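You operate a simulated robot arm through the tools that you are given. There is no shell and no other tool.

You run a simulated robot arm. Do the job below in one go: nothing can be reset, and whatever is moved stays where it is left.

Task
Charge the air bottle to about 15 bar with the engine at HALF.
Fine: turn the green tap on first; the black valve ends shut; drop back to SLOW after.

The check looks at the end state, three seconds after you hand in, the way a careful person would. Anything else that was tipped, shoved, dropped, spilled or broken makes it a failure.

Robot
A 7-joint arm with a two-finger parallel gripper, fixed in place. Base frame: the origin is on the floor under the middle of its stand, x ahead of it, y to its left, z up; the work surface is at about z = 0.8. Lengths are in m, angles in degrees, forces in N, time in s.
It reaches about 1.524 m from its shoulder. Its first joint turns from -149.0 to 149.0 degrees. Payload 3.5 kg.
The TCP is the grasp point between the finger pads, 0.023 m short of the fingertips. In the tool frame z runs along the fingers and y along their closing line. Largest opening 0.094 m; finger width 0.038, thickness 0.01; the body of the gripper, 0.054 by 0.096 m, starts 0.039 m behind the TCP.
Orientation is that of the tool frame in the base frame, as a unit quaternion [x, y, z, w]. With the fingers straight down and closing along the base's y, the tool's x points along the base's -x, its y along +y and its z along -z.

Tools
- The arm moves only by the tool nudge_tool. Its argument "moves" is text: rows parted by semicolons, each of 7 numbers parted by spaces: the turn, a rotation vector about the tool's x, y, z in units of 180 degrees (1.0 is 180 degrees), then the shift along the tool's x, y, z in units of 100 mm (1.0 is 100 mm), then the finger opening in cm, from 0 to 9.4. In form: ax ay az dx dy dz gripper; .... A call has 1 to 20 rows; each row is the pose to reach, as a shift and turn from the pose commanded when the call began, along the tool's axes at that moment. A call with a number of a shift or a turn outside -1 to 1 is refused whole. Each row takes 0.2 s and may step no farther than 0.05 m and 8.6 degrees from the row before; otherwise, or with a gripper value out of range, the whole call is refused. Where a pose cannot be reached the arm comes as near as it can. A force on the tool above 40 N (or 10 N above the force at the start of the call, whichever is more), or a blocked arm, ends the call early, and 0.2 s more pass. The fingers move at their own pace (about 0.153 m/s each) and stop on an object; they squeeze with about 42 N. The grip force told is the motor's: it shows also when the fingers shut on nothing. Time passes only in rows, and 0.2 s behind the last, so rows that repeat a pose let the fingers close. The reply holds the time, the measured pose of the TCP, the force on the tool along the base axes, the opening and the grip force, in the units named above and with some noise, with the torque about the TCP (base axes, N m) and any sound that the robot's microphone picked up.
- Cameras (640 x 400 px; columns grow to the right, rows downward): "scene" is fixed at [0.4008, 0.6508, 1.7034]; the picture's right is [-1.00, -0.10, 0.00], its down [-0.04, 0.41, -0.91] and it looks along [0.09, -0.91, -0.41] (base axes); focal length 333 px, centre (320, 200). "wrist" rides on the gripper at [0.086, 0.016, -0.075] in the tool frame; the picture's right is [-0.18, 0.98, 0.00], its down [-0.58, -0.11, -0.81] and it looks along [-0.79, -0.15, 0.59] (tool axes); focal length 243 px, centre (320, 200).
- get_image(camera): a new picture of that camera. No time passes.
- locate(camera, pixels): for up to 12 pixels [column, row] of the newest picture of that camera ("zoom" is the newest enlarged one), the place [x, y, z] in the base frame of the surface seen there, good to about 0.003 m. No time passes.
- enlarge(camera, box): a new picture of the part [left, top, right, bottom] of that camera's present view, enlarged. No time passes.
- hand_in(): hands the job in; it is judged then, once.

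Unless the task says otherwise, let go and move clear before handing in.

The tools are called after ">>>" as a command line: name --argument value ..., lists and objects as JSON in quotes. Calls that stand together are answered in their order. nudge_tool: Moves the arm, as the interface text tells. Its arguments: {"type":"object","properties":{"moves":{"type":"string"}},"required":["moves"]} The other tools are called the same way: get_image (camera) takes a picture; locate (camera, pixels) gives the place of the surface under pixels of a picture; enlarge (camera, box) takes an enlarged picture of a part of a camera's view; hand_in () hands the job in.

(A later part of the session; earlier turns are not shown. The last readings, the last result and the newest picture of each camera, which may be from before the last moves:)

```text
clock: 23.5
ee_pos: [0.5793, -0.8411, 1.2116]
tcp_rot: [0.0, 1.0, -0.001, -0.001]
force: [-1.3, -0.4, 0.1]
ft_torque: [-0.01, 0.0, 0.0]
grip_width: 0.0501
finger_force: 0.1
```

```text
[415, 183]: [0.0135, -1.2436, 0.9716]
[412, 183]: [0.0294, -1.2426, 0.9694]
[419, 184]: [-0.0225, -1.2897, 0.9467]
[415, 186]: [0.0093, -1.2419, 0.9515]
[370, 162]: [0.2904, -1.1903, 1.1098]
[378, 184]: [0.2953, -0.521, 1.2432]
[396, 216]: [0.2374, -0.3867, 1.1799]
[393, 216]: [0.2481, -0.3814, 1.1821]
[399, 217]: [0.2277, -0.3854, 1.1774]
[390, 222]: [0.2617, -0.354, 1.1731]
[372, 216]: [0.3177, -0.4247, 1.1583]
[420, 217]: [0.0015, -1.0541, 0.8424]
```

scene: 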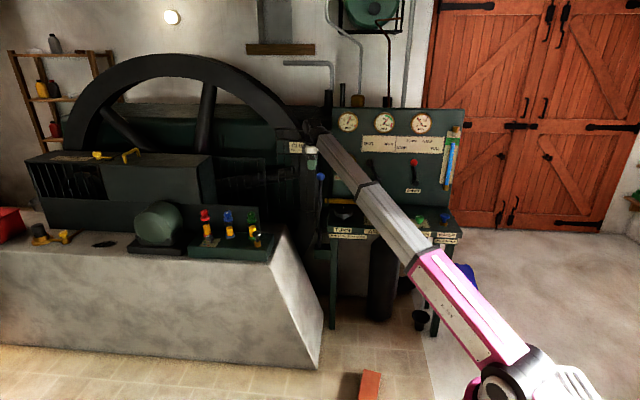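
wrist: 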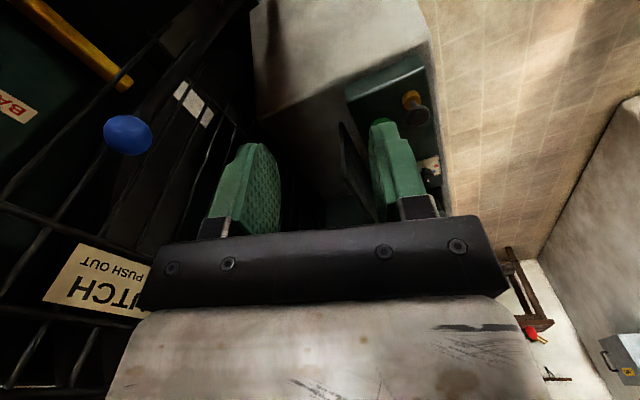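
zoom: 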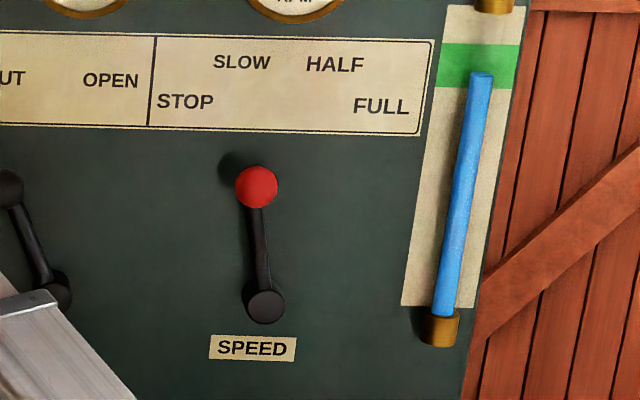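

The forearm rises from the shoulder toward the wrist, so heading 270° (camera toward the panel) then pitching the tool forward keeps it all clear. I'll go back toward the panel front while turning the tool.

>>> nudge_tool --moves "0 0 -0.0417 0.17 -0.08 0 5; 0 0 -0.0833 0.34 -0.16 0 5; 0 0 -0.125 0.5 -0.25 0 5; 0 0 -0.1667 0.67 -0.33 0 5; 0 0 -0.2083 0.84 -0.42 0 5; 0 0 -0.25 1 -0.5 0 5"

>>> nudge_tool --moves "0 0 -0.0417 0.16 0.05 0 5; 0 0 -0.0833 0.33 0.1 0 5; 0 0 -0.125 0.5 0.14 0 5; 0 0 -0.1667 0.66 0.19 0 5; 0 0 -0.2083 0.83 0.24 0 5; 0 0 -0.25 0.99 0.28 0 5"

>>> nudge_tool --moves "0 0 0 0.1 0.33 0 5; 0 0 0 0.2 0.66 0 5; 0 0 0 0.3 1 0 5"

>>> get_image --camera "scene"

>>> get_image --camera "wrist"

```text
clock: 24.9
ee_pos: [0.478, -0.8919, 1.213]
tcp_rot: [-0.383, 0.924, -0.002, -0.002]
force: [0.3, -0.6, 0.8]
ft_torque: [0.0, 0.0, 0.01]
grip_width: 0.05
finger_force: 0.0
```

```text
clock: 26.3
ee_pos: [0.3895, -0.943, 1.2124]
tcp_rot: [-0.707, 0.708, -0.001, -0.002]
force: [-0.7, -0.3, 0.1]
ft_torque: [0.02, 0.03, -0.01]
grip_width: 0.05
finger_force: 0.0
```

```text
clock: 27.1
ee_pos: [0.2914, -0.9714, 1.2141]
tcp_rot: [-0.706, 0.708, -0.001, -0.002]
force: [-0.3, -0.2, -0.5]
ft_torque: [-0.03, 0.0, 0.02]
grip_width: 0.05
finger_force: 0.1
```

```text
taken
```

scene: 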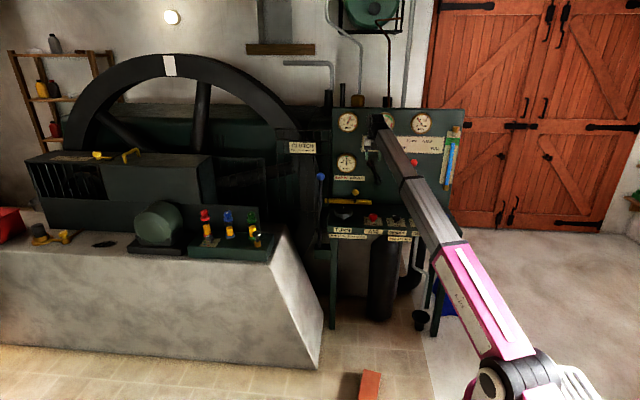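

```text
taken
```

wrist: 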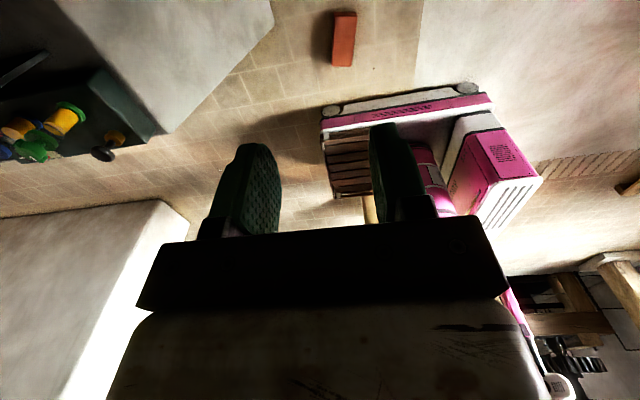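

Heading 270° works here. I'll continue to x≈0.09 and then pitch the tool forward 67.5° toward the panel in front of the red ball.

>>> nudge_tool --moves "0 0 0 0.1 0.33 0 5; 0 0 0 0.2 0.66 0 5; 0 0 0 0.3 1 0 5"

>>> nudge_tool --moves "0 0 0 0 0.33 0 6; 0 0 0 0 0.66 0 6; 0 0 0 0 1 0 6"

>>> nudge_tool --moves "0 0.0417 0 0.11 0.05 0.06 7; 0 0.0833 0 0.22 0.1 0.13 7; 0 0.125 0 0.33 0.15 0.2 7; 0 0.1667 0 0.44 0.2 0.26 7; 0 0.2083 0 0.55 0.25 0.33 7; 0 0.25 0 0.66 0.3 0.4 7; 0 0.2917 0 0.77 0.35 0.46 7; 0 0.3333 0 0.88 0.4 0.53 7; 0 0.375 0 1 0.45 0.6 7"

>>> get_image --camera "scene"

>>> get_image --camera "wrist"

```text
clock: 27.9
ee_pos: [0.1898, -1.0029, 1.2167]
tcp_rot: [-0.706, 0.708, 0.0, -0.002]
force: [0.3, 0.1, 0.1]
ft_torque: [-0.01, 0.01, 0.05]
grip_width: 0.0501
finger_force: 0.1
```

```text
clock: 28.7
ee_pos: [0.0894, -1.0018, 1.2155]
tcp_rot: [-0.706, 0.708, -0.001, -0.002]
force: [-0.4, 0.5, -0.2]
ft_torque: [0.05, -0.01, 0.01]
grip_width: 0.06
finger_force: 0.0
```

```text
clock: 30.7
ee_pos: [0.0438, -1.0998, 1.1553]
tcp_rot: [-0.586, 0.587, -0.394, -0.396]
force: [0.3, -0.5, -0.1]
ft_torque: [0.05, -0.02, 0.0]
grip_width: 0.0698
finger_force: 0.0
```

```text
taken
```

scene: 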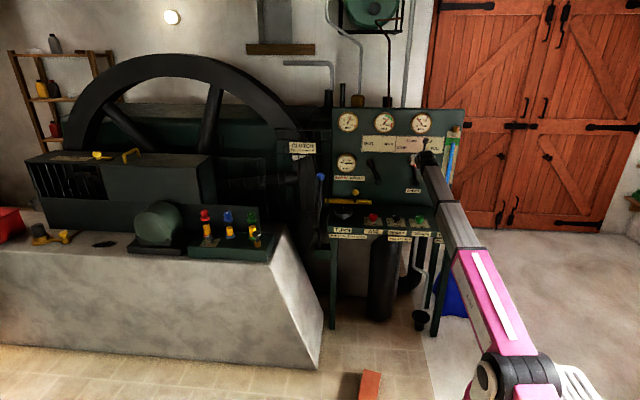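

```text
taken
```

wrist: 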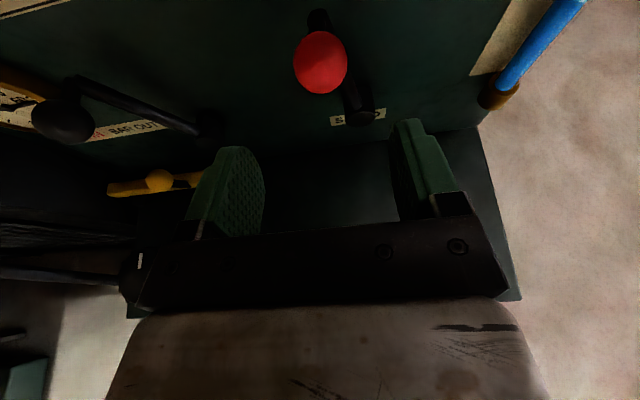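

All three gauges remain visible in the scene, and the wrist picture shows the red ball at (320,62). I'll locate the ball and the lever from here.

>>> locate --camera "wrist" --pixels '[[320, 62], [295, 62], [346, 62], [320, 34], [320, 92], [322, 18], [352, 97], [365, 118], [360, 118]]'

>>> enlarge --camera "wrist" --box '[260, 0, 420, 130]'

>>> enlarge --camera "scene" --box '[330, 100, 440, 180]'

```text
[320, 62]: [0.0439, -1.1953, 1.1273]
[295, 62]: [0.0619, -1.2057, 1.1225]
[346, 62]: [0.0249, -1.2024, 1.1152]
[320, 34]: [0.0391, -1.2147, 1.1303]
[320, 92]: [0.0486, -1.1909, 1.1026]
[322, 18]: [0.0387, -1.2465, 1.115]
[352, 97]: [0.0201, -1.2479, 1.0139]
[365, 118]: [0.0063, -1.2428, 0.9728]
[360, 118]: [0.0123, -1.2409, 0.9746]
```

```text
3.08 times, centred on (340, 65) of wrist
```

zoom: 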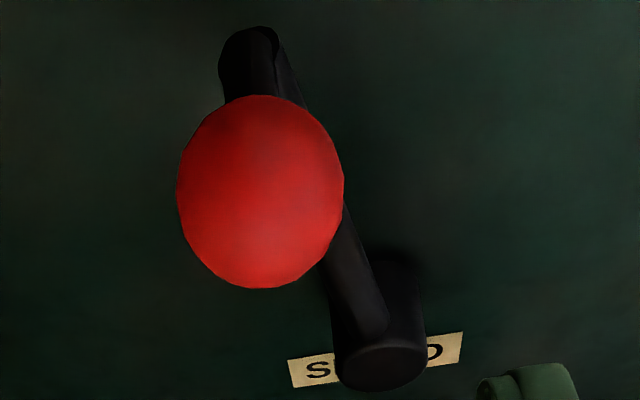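

```text
5.00 times, centred on (385, 140) of scene
```

zoom: 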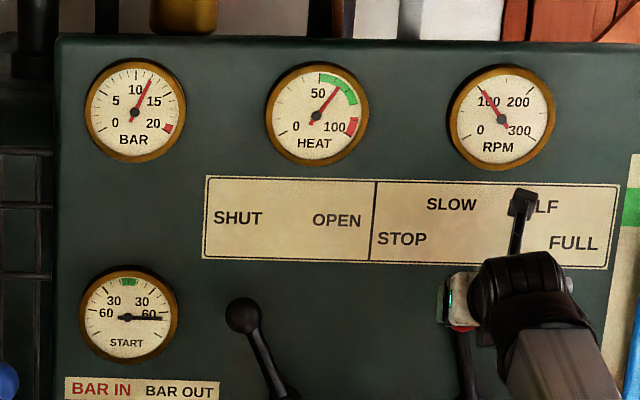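

The lever is flat on the panel with the ball on a peg: ball centre ≈ (0.0435, -1.209, 1.115), hub ≈ (0.011, -1.243, 0.973), so the lever sits at about 13° on the SLOW side. I'll advance along the fingers to straddle the ball.

>>> nudge_tool --moves "0 0 0 0.01 0 0.27 7; 0 0 0 0.02 0 0.54 7; 0 0 0 0.03 0 0.8 7; 0 0 0 0.03 0 0.8 7"

>>> get_image --camera "wrist"

```text
clock: 31.7
ee_pos: [0.0435, -1.1761, 1.1256]
tcp_rot: [-0.587, 0.588, -0.392, -0.395]
force: [0.5, 0.1, -0.4]
ft_torque: [0.05, -0.05, 0.04]
grip_width: 0.0705
finger_force: 0.2
```

```text
taken
```

wrist: 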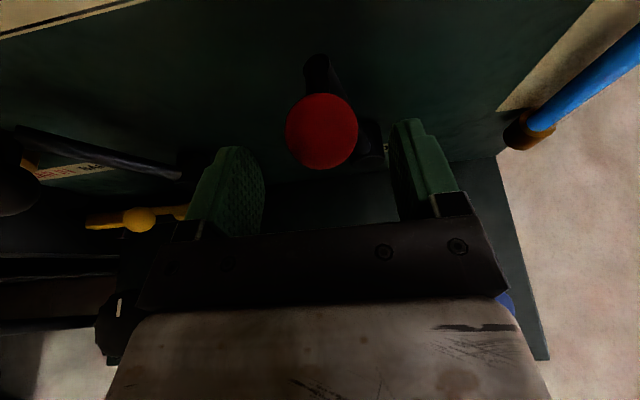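

The ball is centred between the fingers. I'll advance 3 cm more and close on it.

>>> nudge_tool --moves "0 0 0 0 0 0.16 7; 0 0 0 0.01 0 0.32 7; 0 0 0 0.01 0 0.32 6; 0 0 0 0.01 0 0.32 5"

>>> nudge_tool --moves "0 0 0 0 0 0 4; 0 0 0 0 0 0 3; 0 0 0 0 0 0 2.5; 0 0 0 0 0 0 2.5"

>>> get_image --camera "wrist"

```text
clock: 32.7
ee_pos: [0.0433, -1.2069, 1.1173]
tcp_rot: [-0.586, 0.588, -0.392, -0.395]
force: [0.2, 0.4, 0.4]
ft_torque: [0.0, 0.01, -0.02]
grip_width: 0.05
finger_force: 0.0
```

```text
clock: 33.7
ee_pos: [0.0434, -1.207, 1.1167]
tcp_rot: [0.588, -0.587, 0.394, 0.394]
force: [-0.3, -0.7, 1.0]
ft_torque: [-0.12, 0.08, 0.02]
grip_width: 0.0414
finger_force: 44.4
```

```text
taken
```

wrist: 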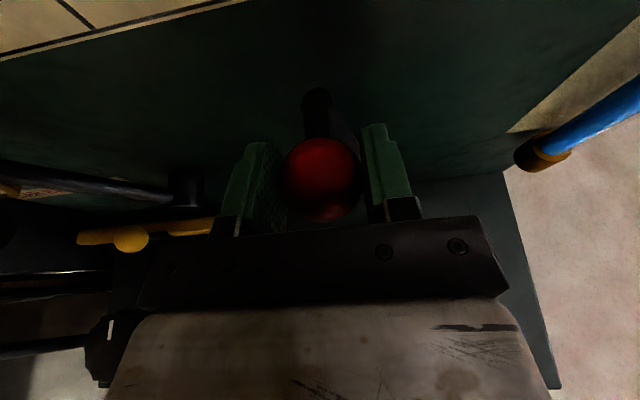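

The ball is held (41 mm) with almost no side force. I'll move it along the arc about the hub, first to the upright position.

>>> nudge_tool --moves "0 0 0 0.018 0.107 -0.008 2.5; 0 0 0 0.03 0.216 -0.013 2.5; 0 0 0 0.034 0.325 -0.014 2.5"

>>> enlarge --camera "scene" --box '[330, 100, 440, 180]'

>>> get_image --camera "wrist"

```text
clock: 34.5
ee_pos: [0.0118, -1.2073, 1.1202]
tcp_rot: [-0.584, 0.59, -0.392, -0.397]
force: [5.3, -8.1, 3.1]
ft_torque: [0.06, -0.61, 0.18]
grip_width: 0.0416
finger_force: 45.6
```

```text
5.00 times, centred on (385, 140) of scene
```

zoom: 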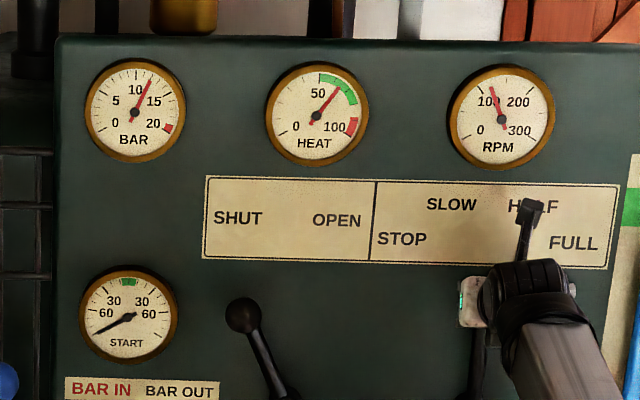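

```text
taken
```

wrist: 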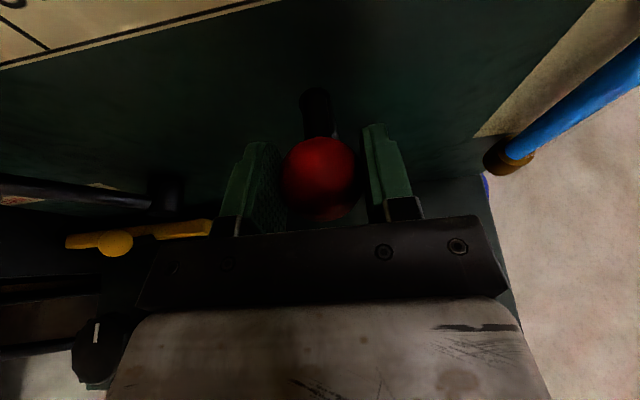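

The RPM needle is rising (about 120) and the lever moves easily. I'll bring it the other half to about -13° (HALF).

>>> nudge_tool --moves "0 0 0 -0.004 0.109 0.002 2.5; 0 0 0 -0.016 0.218 0.006 2.5; 0 0 0 -0.034 0.326 0.014 2.5; 0 0 0 -0.034 0.326 0.014 2.5"

>>> enlarge --camera "scene" --box '[330, 100, 440, 180]'

>>> get_image --camera "wrist"

```text
clock: 35.5
ee_pos: [-0.0103, -1.2062, 1.1149]
tcp_rot: [-0.577, 0.596, -0.389, -0.4]
force: [2.9, -16.3, 1.2]
ft_torque: [-0.82, -0.41, 0.13]
grip_width: 0.0412
finger_force: 44.4
out of reach, approached as far as the arm can: row 1, 2, 3, 4
```

```text
5.00 times, centred on (385, 140) of scene
```

zoom: 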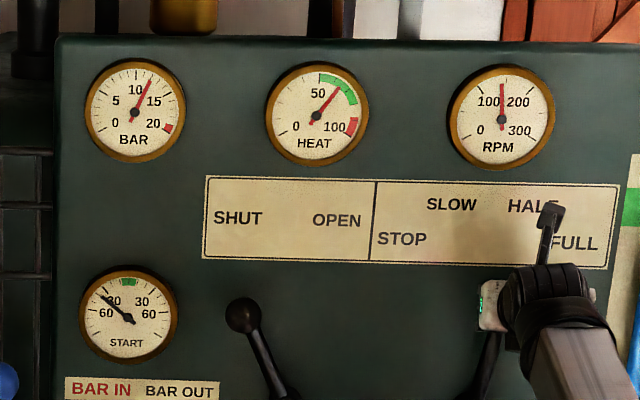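

```text
taken
```

wrist: 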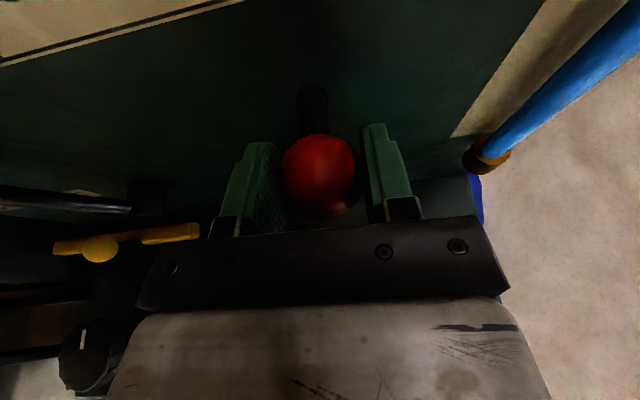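

The arm came up short (x=-0.010 instead of -0.022) at a joint limit, and RPM reads about 150. I'll hold briefly to see where the RPM settles at this lever position.

>>> nudge_tool --moves "0 0 0 0 0 0 2.5; 0 0 0 0 0 0 2.5; 0 0 0 0 0 0 2.5; 0 0 0 0 0 0 2.5; 0 0 0 0 0 0 2.5; 0 0 0 0 0 0 2.5; 0 0 0 0 0 0 2.5; 0 0 0 0 0 0 2.5; 0 0 0 0 0 0 2.5; 0 0 0 0 0 0 2.5"

>>> enlarge --camera "scene" --box '[330, 100, 440, 180]'

```text
clock: 37.7
ee_pos: [-0.0113, -1.2061, 1.1161]
tcp_rot: [-0.578, 0.596, -0.389, -0.399]
force: [-3.1, -22.6, 1.3]
ft_torque: [0.25, 0.28, -0.04]
grip_width: 0.0414
finger_force: 44.6
```

```text
5.00 times, centred on (385, 140) of scene
```

zoom: 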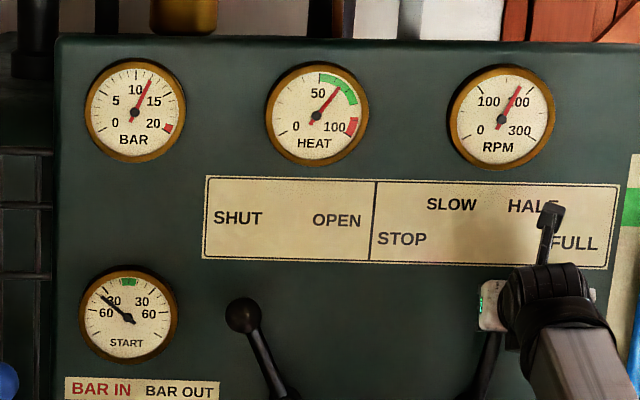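

RPM is about 180 and still rising; I'll wait a little more for the steady value.

>>> nudge_tool --moves "0 0 0 0 0 0 2.5; 0 0 0 0 0 0 2.5; 0 0 0 0 0 0 2.5; 0 0 0 0 0 0 2.5; 0 0 0 0 0 0 2.5; 0 0 0 0 0 0 2.5; 0 0 0 0 0 0 2.5; 0 0 0 0 0 0 2.5; 0 0 0 0 0 0 2.5; 0 0 0 0 0 0 2.5"

>>> enlarge --camera "scene" --box '[330, 100, 440, 180]'

```text
clock: 39.9
ee_pos: [-0.0111, -1.2055, 1.1155]
tcp_rot: [-0.578, 0.595, -0.391, -0.4]
force: [-1.3, -21.2, 0.9]
ft_torque: [-0.14, 0.11, -0.01]
grip_width: 0.0412
finger_force: 45.1
```

```text
5.00 times, centred on (385, 140) of scene
```

zoom: 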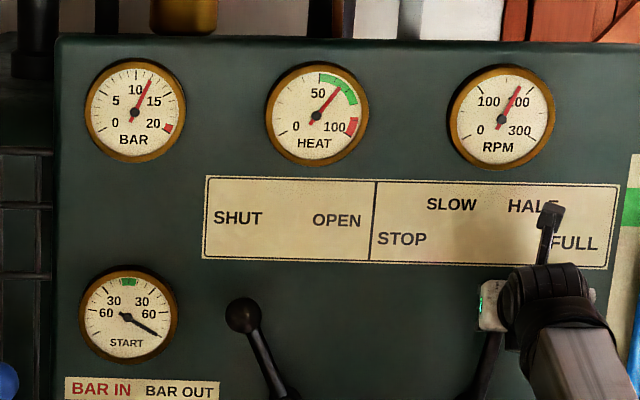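

RPM has settled near 185. I'll zoom in on the gauge to read it exactly and look at where the lever points relative to the HALF mark.

>>> enlarge --camera "scene" --box '[405, 108, 441, 134]'

>>> enlarge --camera "scene" --box '[395, 130, 455, 195]'

>>> enlarge --camera "wrist" --box '[240, 70, 400, 190]'

>>> locate --camera "wrist" --pixels '[[312, 95], [312, 110], [318, 165], [290, 170], [350, 170]]'

```text
15.38 times, centred on (423, 121) of scene
```

zoom: 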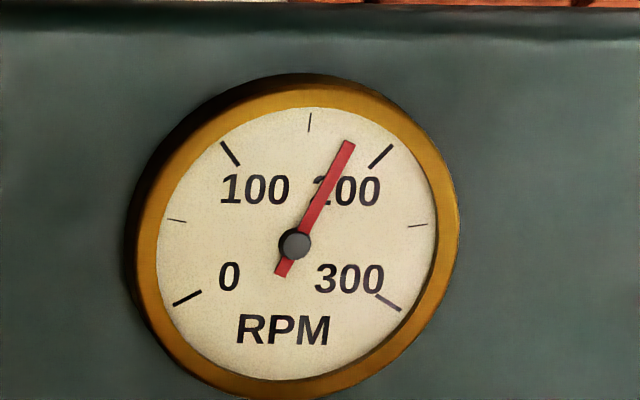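

```text
6.15 times, centred on (425, 162) of scene
```

zoom: 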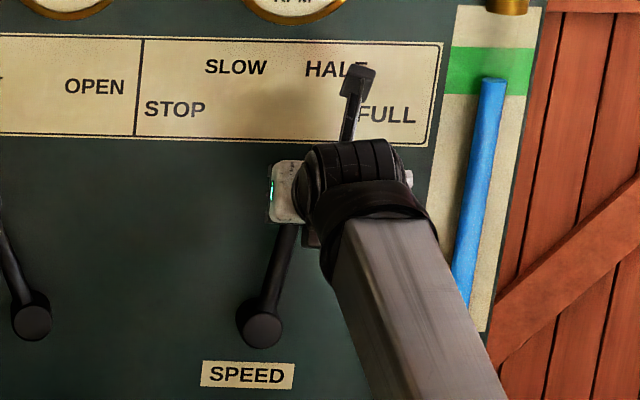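

```text
3.33 times, centred on (320, 130) of wrist
```

zoom: 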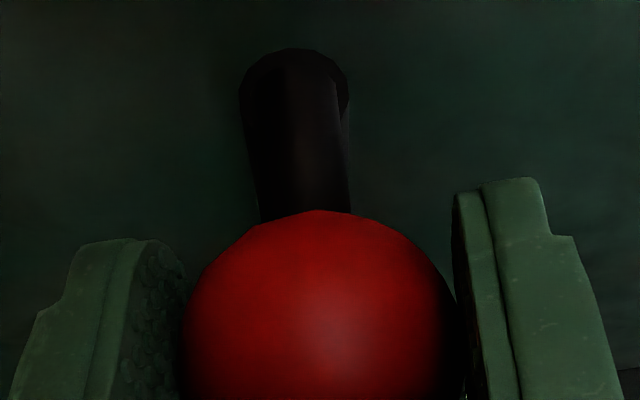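

```text
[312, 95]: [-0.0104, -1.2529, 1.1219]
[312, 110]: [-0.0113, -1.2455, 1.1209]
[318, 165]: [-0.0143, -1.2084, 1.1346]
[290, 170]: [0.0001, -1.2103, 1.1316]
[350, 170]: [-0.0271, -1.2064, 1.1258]
```

RPM reads about 178 and the lever stands at about 9° on the HALF side, a little short of the mirrored HALF mark (about 12–13°). I'll yaw the tool slightly to stay within joint limits and move the ball 1 cm further.

>>> nudge_tool --moves "-0.0103 0 0.0043 0 0 0 2.5; -0.0206 0 0.0085 0 0 0 2.5; -0.0309 0 0.0128 -0.008 0.05 0.003 2.5; -0.0411 0 0.017 -0.017 0.097 0.007 2.5; -0.0411 0 0.017 -0.017 0.097 0.007 2.5"

>>> enlarge --camera "scene" --box '[395, 105, 455, 195]'

```text
clock: 41.1
ee_pos: [-0.0194, -1.205, 1.1138]
tcp_rot: [-0.543, 0.628, -0.364, -0.422]
force: [-0.2, 1.0, 10.9]
ft_torque: [0.0, -0.4, -0.06]
grip_width: 0.0413
finger_force: 45.6
```

```text
4.44 times, centred on (425, 150) of scene
```

zoom: 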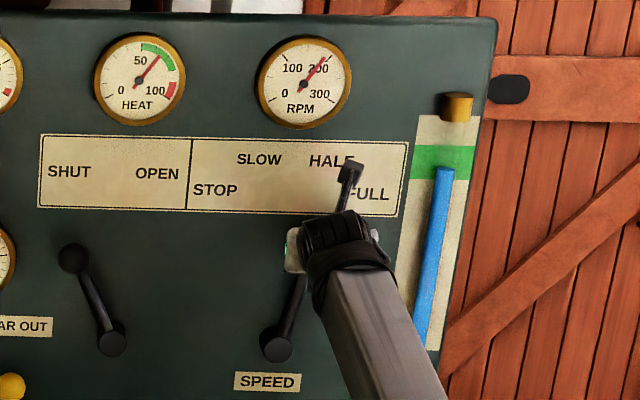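

The ball is now at x≈-0.019 (about -12°) with small forces. I'll release it, let the engine settle and see where the lever and RPM rest.

>>> nudge_tool --moves "0 0 0 0 0 0 4.5; 0 0 0 0 0 0 6; 0 0 0 0 0 0 7; 0 0 0 0 0 0 7; 0 0 0 0 0 0 7; 0 0 0 0 0 0 7; 0 0 0 0 0 0 7; 0 0 0 0 0 0 7; 0 0 0 0 0 0 7; 0 0 0 0 0 0 7"

>>> enlarge --camera "scene" --box '[395, 105, 455, 195]'

>>> enlarge --camera "scene" --box '[405, 108, 441, 134]'

>>> get_image --camera "wrist"

```text
clock: 43.3
ee_pos: [-0.0198, -1.206, 1.1133]
tcp_rot: [-0.545, 0.627, -0.365, -0.421]
force: [1.3, 0.5, 0.3]
ft_torque: [-0.03, 0.0, -0.03]
grip_width: 0.07
finger_force: 0.2
```

```text
4.44 times, centred on (425, 150) of scene
```

zoom: 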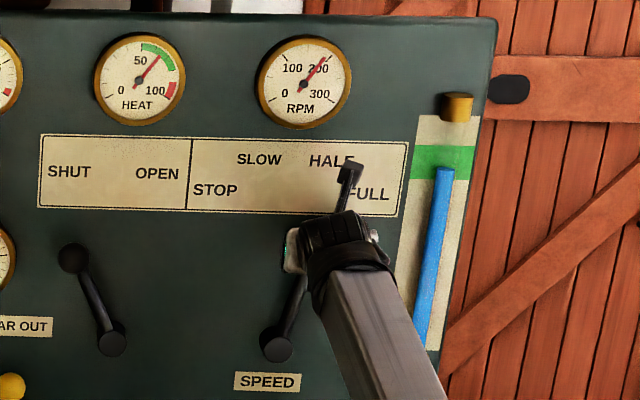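

```text
15.38 times, centred on (423, 121) of scene
```

zoom: 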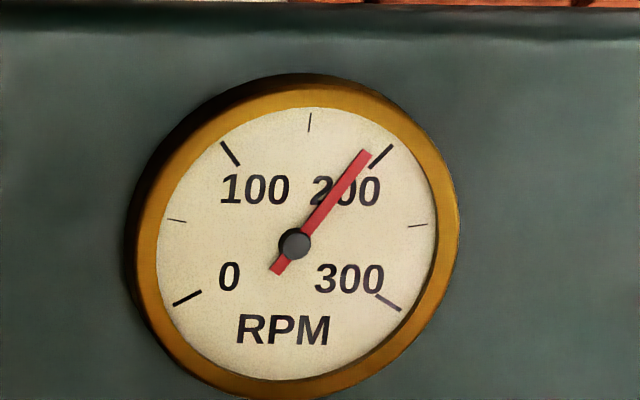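

```text
taken
```

wrist: 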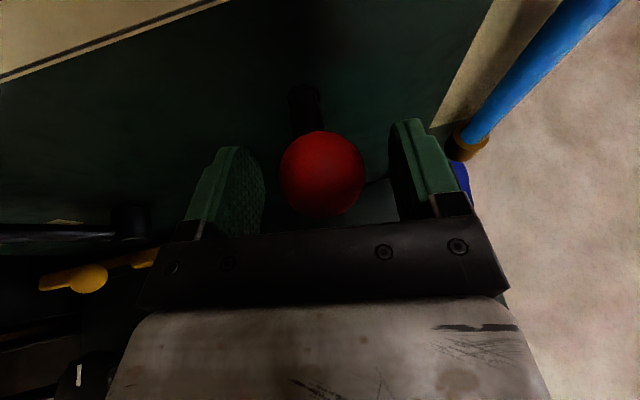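

RPM is about 192 and nearly steady with the lever free. I'll back out along the fingers and recheck the lever and RPM.

>>> nudge_tool --moves "0 0 0 0 0 -0.2 7; 0 0 0 0 0 -0.4 7; 0 0 0 0 0 -0.7 7; 0 0 0 0 0 -1 7"

>>> get_image --camera "wrist"

>>> enlarge --camera "scene" --box '[405, 108, 441, 134]'

>>> get_image --camera "scene"

```text
clock: 44.3
ee_pos: [-0.0058, -1.1141, 1.149]
tcp_rot: [-0.544, 0.628, -0.364, -0.421]
force: [0.4, -0.8, -0.1]
ft_torque: [0.02, -0.01, 0.03]
grip_width: 0.07
finger_force: 0.0
```

```text
taken
```

wrist: 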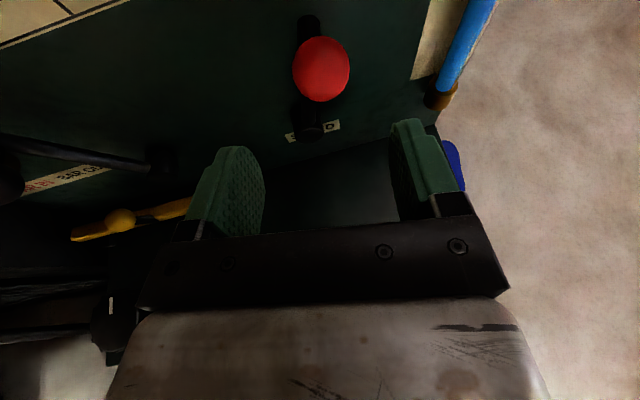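

```text
15.38 times, centred on (423, 121) of scene
```

zoom: 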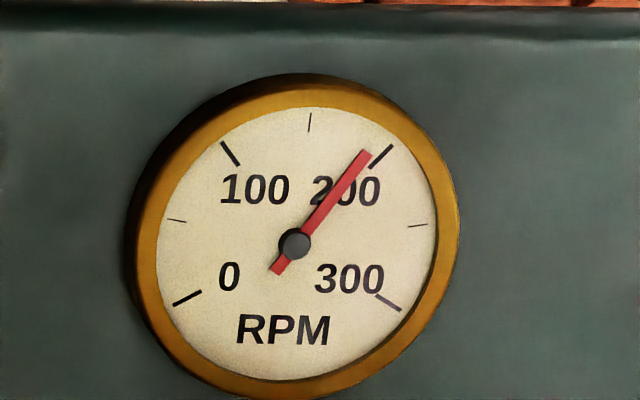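

```text
taken
```

scene: 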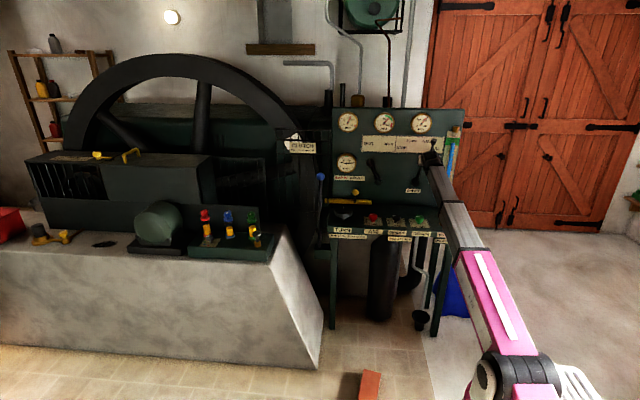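

RPM is steady at about 192 with the lever in the HALF position. I'll verify the lever's place by locating the ball now.

>>> locate --camera "wrist" --pixels '[[321, 69], [294, 69], [348, 69], [308, 22], [308, 125], [320, 100], [320, 40]]'

>>> enlarge --camera "scene" --box '[340, 200, 450, 250]'

>>> enlarge --camera "scene" --box '[330, 105, 370, 135]'

>>> locate --camera "scene" --pixels '[[396, 217], [393, 217], [399, 218], [396, 215], [396, 221], [390, 224], [405, 226], [398, 227], [420, 217], [372, 216], [397, 232], [380, 210]]'

```text
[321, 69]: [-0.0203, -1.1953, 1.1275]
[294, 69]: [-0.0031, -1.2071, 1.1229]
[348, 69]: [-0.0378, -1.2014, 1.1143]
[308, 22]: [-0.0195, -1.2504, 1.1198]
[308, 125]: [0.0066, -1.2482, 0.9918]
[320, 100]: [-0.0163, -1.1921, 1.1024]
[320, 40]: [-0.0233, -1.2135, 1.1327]
```

```text
5.82 times, centred on (395, 225) of scene
```

zoom: 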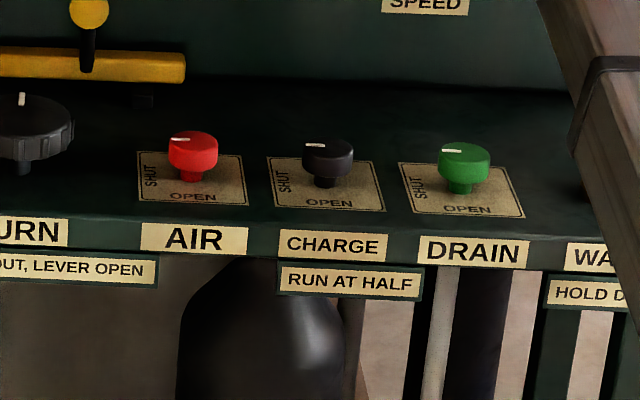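

```text
13.33 times, centred on (350, 120) of scene
```

zoom: 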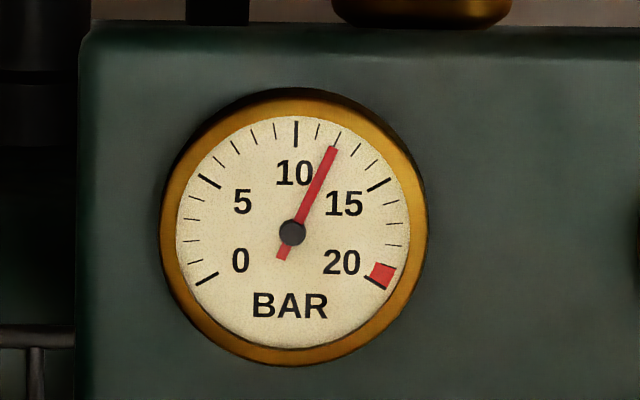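

```text
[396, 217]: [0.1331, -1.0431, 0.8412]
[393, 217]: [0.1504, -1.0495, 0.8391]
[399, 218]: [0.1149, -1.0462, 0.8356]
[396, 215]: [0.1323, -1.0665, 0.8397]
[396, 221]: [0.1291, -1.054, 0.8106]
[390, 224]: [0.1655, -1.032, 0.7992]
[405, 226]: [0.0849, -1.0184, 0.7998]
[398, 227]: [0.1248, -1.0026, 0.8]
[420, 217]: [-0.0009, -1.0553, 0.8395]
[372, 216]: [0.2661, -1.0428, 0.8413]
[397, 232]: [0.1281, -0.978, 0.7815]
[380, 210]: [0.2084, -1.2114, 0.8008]
```

BAR reads 12 and the lever ball rests at (-0.020, -1.21, 1.115), RPM ~192. Next I'll un-pitch the tool and turn it to heading about 160°, above the CHARGE knob, which sits near (0.132, -1.06, top z 0.841).

>>> nudge_tool --moves "0 -0.0417 0 -0.01 -0.07 -0.11 7; 0 -0.0833 0 -0.02 -0.15 -0.21 7; 0 -0.125 0 -0.02 -0.23 -0.32 7; 0 -0.1667 0 -0.03 -0.3 -0.42 7; 0 -0.2083 0 -0.04 -0.38 -0.53 7; 0 -0.25 0 -0.05 -0.45 -0.63 7; 0 -0.2917 0 -0.05 -0.53 -0.74 7; 0 -0.3333 0 -0.06 -0.6 -0.84 7; 0 -0.375 0 -0.07 -0.68 -0.95 7"

>>> nudge_tool --moves "0 0 0.0404 0.012 -0.044 0.057 7; 0 0 0.0808 0.025 -0.087 0.114 7; 0 0 0.1212 0.037 -0.13 0.171 7; 0 0 0.1616 0.05 -0.175 0.229 7; 0 0 0.202 0.062 -0.218 0.286 7; 0 0 0.2424 0.075 -0.262 0.343 7; 0 0 0.2828 0.087 -0.306 0.4 7; 0 0 0.3232 0.1 -0.349 0.457 7; 0 0 0.3636 0.112 -0.393 0.514 7; 0 0 0.404 0.124 -0.436 0.571 7; 0 0 0.4444 0.137 -0.48 0.629 7; 0 0 0.4848 0.149 -0.524 0.686 7; 0 0 0.5252 0.162 -0.567 0.743 7; 0 0 0.5656 0.174 -0.611 0.8 7"

>>> get_image --camera "wrist"

>>> get_image --camera "scene"

```text
clock: 46.3
ee_pos: [0.0731, -1.0348, 1.1809]
tcp_rot: [-0.655, 0.756, 0.001, -0.001]
force: [0.9, 0.3, 0.7]
ft_torque: [-0.02, -0.01, 0.01]
grip_width: 0.0699
finger_force: 0.1
```

```text
clock: 49.3
ee_pos: [0.1314, -1.0607, 1.1019]
tcp_rot: [0.175, 0.985, -0.002, 0.0]
force: [-0.7, -0.6, 0.8]
ft_torque: [0.01, 0.0, 0.01]
grip_width: 0.0701
finger_force: 0.1
```

```text
taken
```

wrist: 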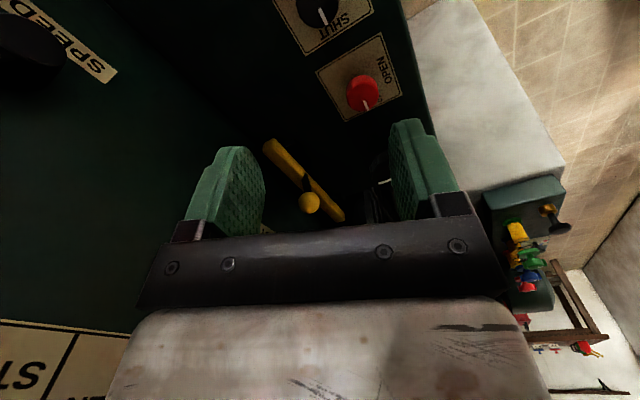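

```text
taken
```

scene: 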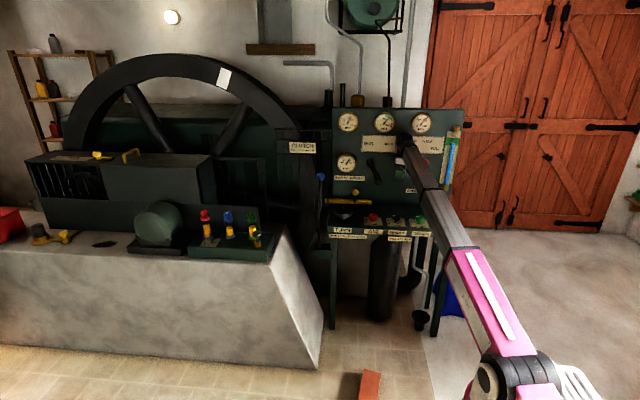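

The tool hangs above the CHARGE knob (just entering at the top of the wrist picture). I'll lower 10 cm and locate it.

>>> nudge_tool --moves "0 0 0 0 0 0.33 7; 0 0 0 0 0 0.66 7; 0 0 0 0 0 1 7"

>>> get_image --camera "wrist"

>>> enlarge --camera "wrist" --box '[240, 0, 400, 120]'

```text
clock: 50.1
ee_pos: [0.1307, -1.0581, 0.9986]
tcp_rot: [0.174, 0.985, -0.002, 0.0]
force: [0.0, 0.1, -0.4]
ft_torque: [-0.01, 0.01, 0.01]
grip_width: 0.0697
finger_force: 0.0
```

```text
taken
```

wrist: 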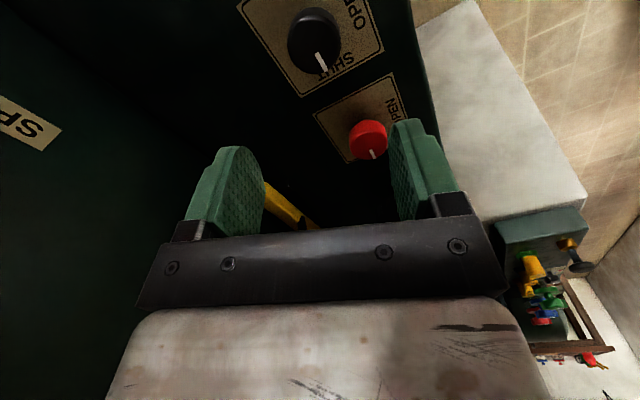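

```text
3.33 times, centred on (320, 60) of wrist
```

zoom: 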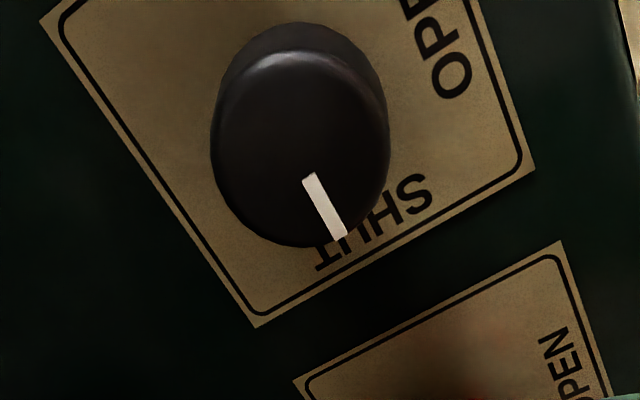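

The CHARGE knob's mark points at SHUT. I'll locate the rim of the knob for its exact centre.

>>> locate --camera "zoom" --pixels '[[216, 150], [384, 140], [318, 240], [300, 65], [300, 150], [230, 90], [370, 90], [370, 200], [240, 210], [312, 180], [340, 235]]'

```text
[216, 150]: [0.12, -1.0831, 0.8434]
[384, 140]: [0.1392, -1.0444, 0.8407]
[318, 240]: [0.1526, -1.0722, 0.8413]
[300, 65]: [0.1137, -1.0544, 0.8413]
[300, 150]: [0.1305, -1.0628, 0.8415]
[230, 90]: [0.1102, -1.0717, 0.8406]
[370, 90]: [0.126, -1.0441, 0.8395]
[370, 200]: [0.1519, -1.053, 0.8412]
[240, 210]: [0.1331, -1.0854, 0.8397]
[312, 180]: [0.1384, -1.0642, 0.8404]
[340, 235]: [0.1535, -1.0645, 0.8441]
```

The knob's centre is about (0.131, -1.064), diameter 43 mm, top z 0.841. I'll correct by a few mm and descend in stages.

>>> nudge_tool --moves "0 0 0 -0.01 -0.02 0.33 7; 0 0 0 -0.02 -0.04 0.66 7; 0 0 0 -0.02 -0.04 1 7; 0 0 0 -0.02 -0.04 1 7"

>>> get_image --camera "wrist"

>>> get_image --camera "scene"

```text
clock: 51.1
ee_pos: [0.1335, -1.0654, 0.9019]
tcp_rot: [0.174, 0.985, -0.002, -0.001]
force: [-0.2, -1.2, 0.4]
ft_torque: [0.01, 0.0, 0.05]
grip_width: 0.0702
finger_force: 0.1
```

```text
taken
```

wrist: 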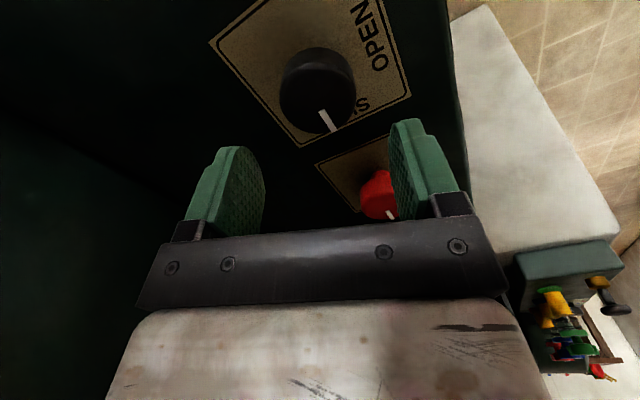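

```text
taken
```

scene: 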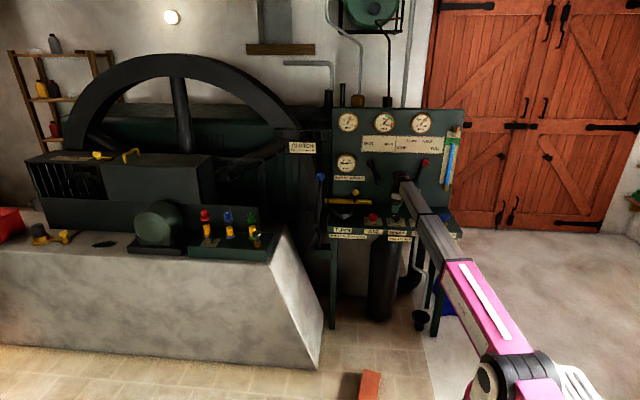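

All gauges stay visible from the scene camera. I'll re-check the knob centre from this nearer view.

>>> enlarge --camera "wrist" --box '[260, 30, 380, 150]'

>>> locate --camera "wrist" --pixels '[[282, 92], [353, 88], [320, 129], [314, 55], [318, 95], [290, 65], [343, 62], [345, 115], [292, 120]]'

```text
3.33 times, centred on (320, 90) of wrist
```

zoom: 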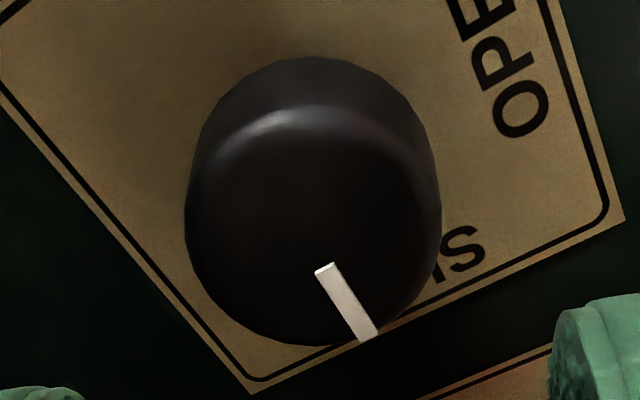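

```text
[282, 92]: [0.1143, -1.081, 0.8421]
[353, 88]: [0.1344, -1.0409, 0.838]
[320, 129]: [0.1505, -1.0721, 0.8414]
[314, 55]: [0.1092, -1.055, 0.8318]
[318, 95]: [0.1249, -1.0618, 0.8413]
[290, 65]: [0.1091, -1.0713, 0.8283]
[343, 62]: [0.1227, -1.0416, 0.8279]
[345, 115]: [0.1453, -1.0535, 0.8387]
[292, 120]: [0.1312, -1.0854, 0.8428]
```

Centre is confirmed at about (0.130, -1.063). I'll descend to z≈0.834 and close on the knob.

>>> nudge_tool --moves "0 0 0 0.01 0 0.25 7; 0 0 0 0.02 0 0.5 7; 0 0 0 0.02 0 0.67 7; 0 0 0 0.02 0 0.67 7"

>>> nudge_tool --moves "0 0 0 0 0 0 5.5; 0 0 0 0 0 0 4.5; 0 0 0 0 0 0 3.5; 0 0 0 0 0 0 3.5"

>>> get_image --camera "wrist"

```text
clock: 52.1
ee_pos: [0.1318, -1.0666, 0.8348]
tcp_rot: [0.173, 0.985, -0.001, 0.0]
force: [1.0, -0.6, -0.3]
ft_torque: [0.0, 0.01, 0.02]
grip_width: 0.0699
finger_force: 0.1
```

```text
clock: 53.1
ee_pos: [0.1306, -1.0651, 0.8334]
tcp_rot: [0.172, 0.985, -0.002, -0.002]
force: [2.6, 11.5, -3.5]
ft_torque: [0.11, -0.04, 0.02]
grip_width: 0.0476
finger_force: 44.7
```

```text
taken
```

wrist: 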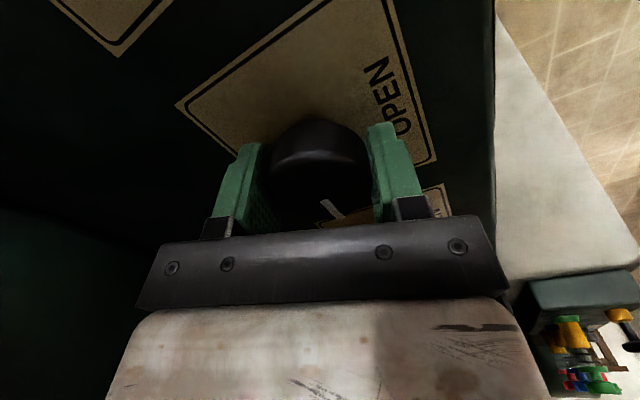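

Gripped at 47.6 mm with an 11 N push toward +y; I'll ease 1.5 mm that way and then begin opening CHARGE (mark from +x toward +y).

>>> nudge_tool --moves "0 0 0 0 0.01 0 3.5; 0 0 0 0 0.015 0 3.5; 0 0 0 0 0.015 0 3.5"

>>> nudge_tool --moves "0 0 -0.0417 0 0 0 3.5; 0 0 -0.0833 0 0 0 3.5; 0 0 -0.125 0 0 0 3.5; 0 0 -0.1667 0 0 0 3.5"

>>> get_image --camera "wrist"

>>> enlarge --camera "scene" --box '[330, 105, 440, 175]'

```text
clock: 53.9
ee_pos: [0.1312, -1.0655, 0.8338]
tcp_rot: [0.173, 0.985, -0.002, -0.001]
force: [9.2, 1.8, 4.2]
ft_torque: [0.64, 0.65, -0.05]
grip_width: 0.0478
finger_force: 45.2
```

```text
clock: 54.9
ee_pos: [0.1303, -1.0643, 0.834]
tcp_rot: [-0.089, 0.996, -0.003, -0.002]
force: [15.8, -10.9, 14.0]
ft_torque: [-0.06, -1.31, 0.05]
grip_width: 0.0473
finger_force: 45.5
```

```text
taken
```

wrist: 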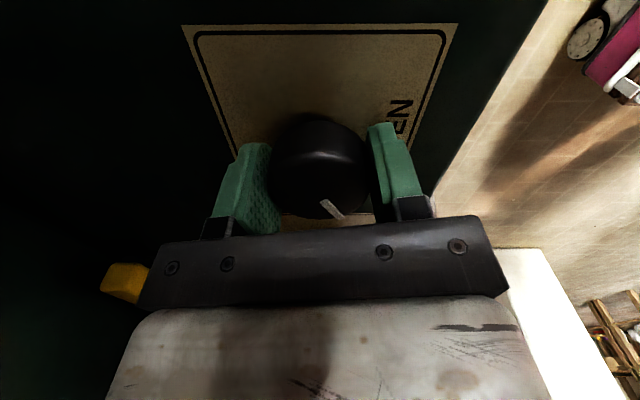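

```text
5.71 times, centred on (385, 140) of scene
```

zoom: 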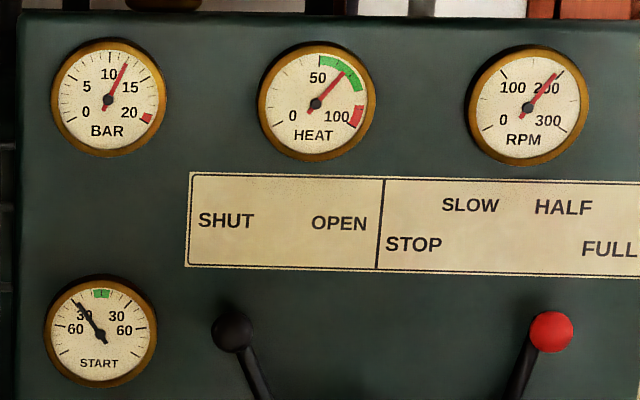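

30° open and the knob follows; BAR is still about 12. I'll continue the turn with a small easing of the side force.

>>> nudge_tool --moves "0 0 -0.0417 -0.008 -0.012 -0.008 3.5; 0 0 -0.0833 -0.008 -0.012 -0.008 3.5; 0 0 -0.125 -0.008 -0.012 -0.008 3.5; 0 0 -0.1667 -0.008 -0.012 -0.008 3.5"

>>> enlarge --camera "scene" --box '[330, 105, 370, 135]'

```text
clock: 55.9
ee_pos: [0.1312, -1.064, 0.8344]
tcp_rot: [-0.343, 0.939, -0.001, -0.002]
force: [13.2, -8.1, 21.1]
ft_torque: [0.53, -0.92, 0.04]
grip_width: 0.0476
finger_force: 44.4
```

```text
13.33 times, centred on (350, 120) of scene
```

zoom: 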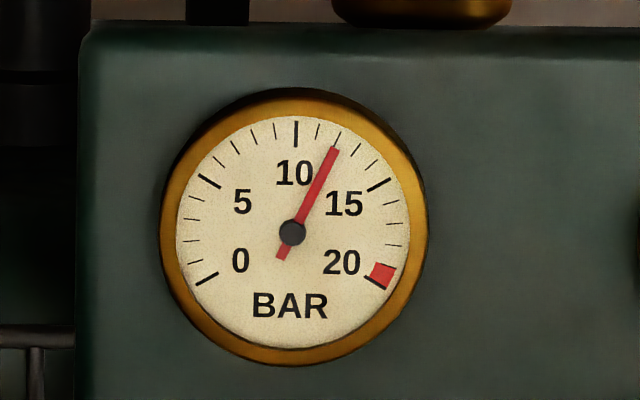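

60° open, BAR still about 12. I'll finish the last 30° to OPEN.

>>> nudge_tool --moves "0 0 -0.0417 0 -0.01 -0.012 3.5; 0 0 -0.0833 0 -0.01 -0.012 3.5; 0 0 -0.125 0 -0.01 -0.012 3.5; 0 0 -0.1667 0 -0.01 -0.012 3.5"

>>> enlarge --camera "scene" --box '[330, 105, 370, 135]'

>>> get_image --camera "wrist"

```text
clock: 56.9
ee_pos: [0.1311, -1.0625, 0.8338]
tcp_rot: [-0.575, 0.818, 0.001, -0.001]
force: [2.5, 14.9, -7.2]
ft_torque: [-0.8, 0.4, -0.35]
grip_width: 0.0476
finger_force: 45.1
```

```text
13.33 times, centred on (350, 120) of scene
```

zoom: 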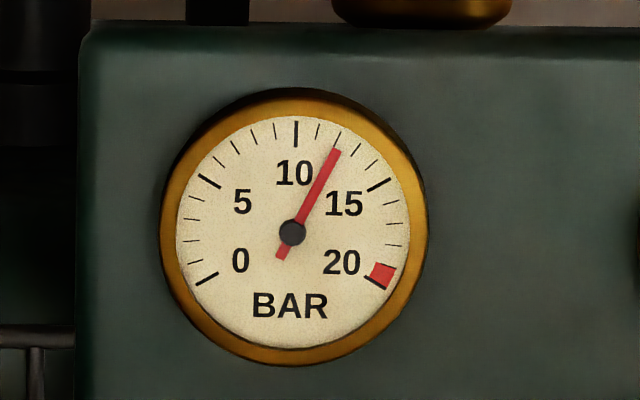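

```text
taken
```

wrist: 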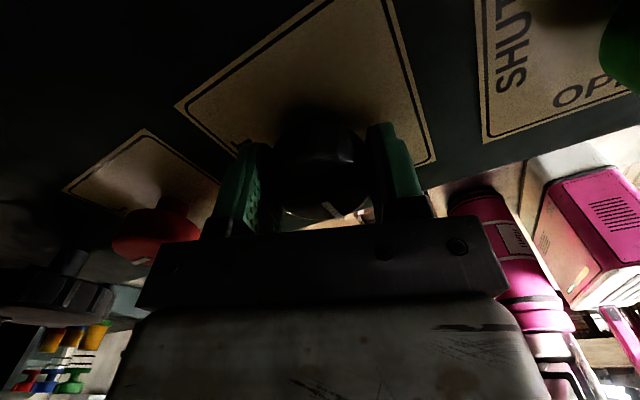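

The knob is at 90° (OPEN) and the BAR needle has begun to creep up (about 12.2). I'll keep hold of the knob and watch the gauge.

>>> nudge_tool --moves "0 0 0 0 0 0 3.5; 0 0 0 0 0 0 3.5; 0 0 0 0 0 0 3.5; 0 0 0 0 0 0 3.5; 0 0 0 0 0 0 3.5; 0 0 0 0 0 0 3.5; 0 0 0 0 0 0 3.5; 0 0 0 0 0 0 3.5; 0 0 0 0 0 0 3.5; 0 0 0 0 0 0 3.5"

>>> enlarge --camera "scene" --box '[330, 105, 370, 135]'

>>> enlarge --camera "scene" --box '[405, 108, 441, 134]'

```text
clock: 59.1
ee_pos: [0.1311, -1.0648, 0.8344]
tcp_rot: [-0.574, 0.819, 0.001, -0.001]
force: [-12.0, 30.1, -22.4]
ft_torque: [0.28, 0.04, -0.2]
grip_width: 0.0476
finger_force: 45.2
```

```text
13.33 times, centred on (350, 120) of scene
```

zoom: 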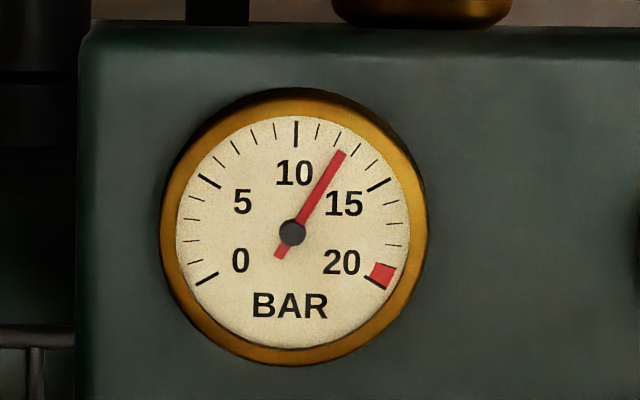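

```text
15.38 times, centred on (423, 121) of scene
```

zoom: 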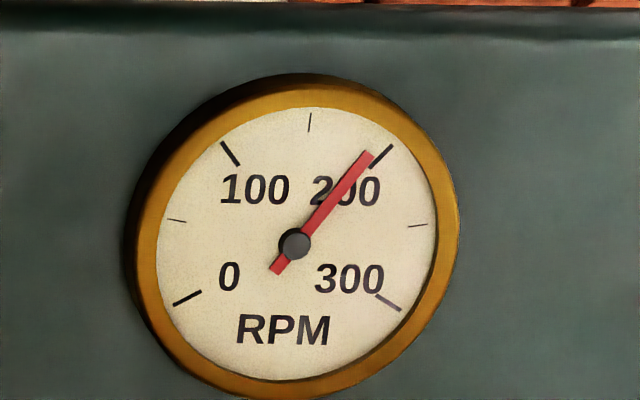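

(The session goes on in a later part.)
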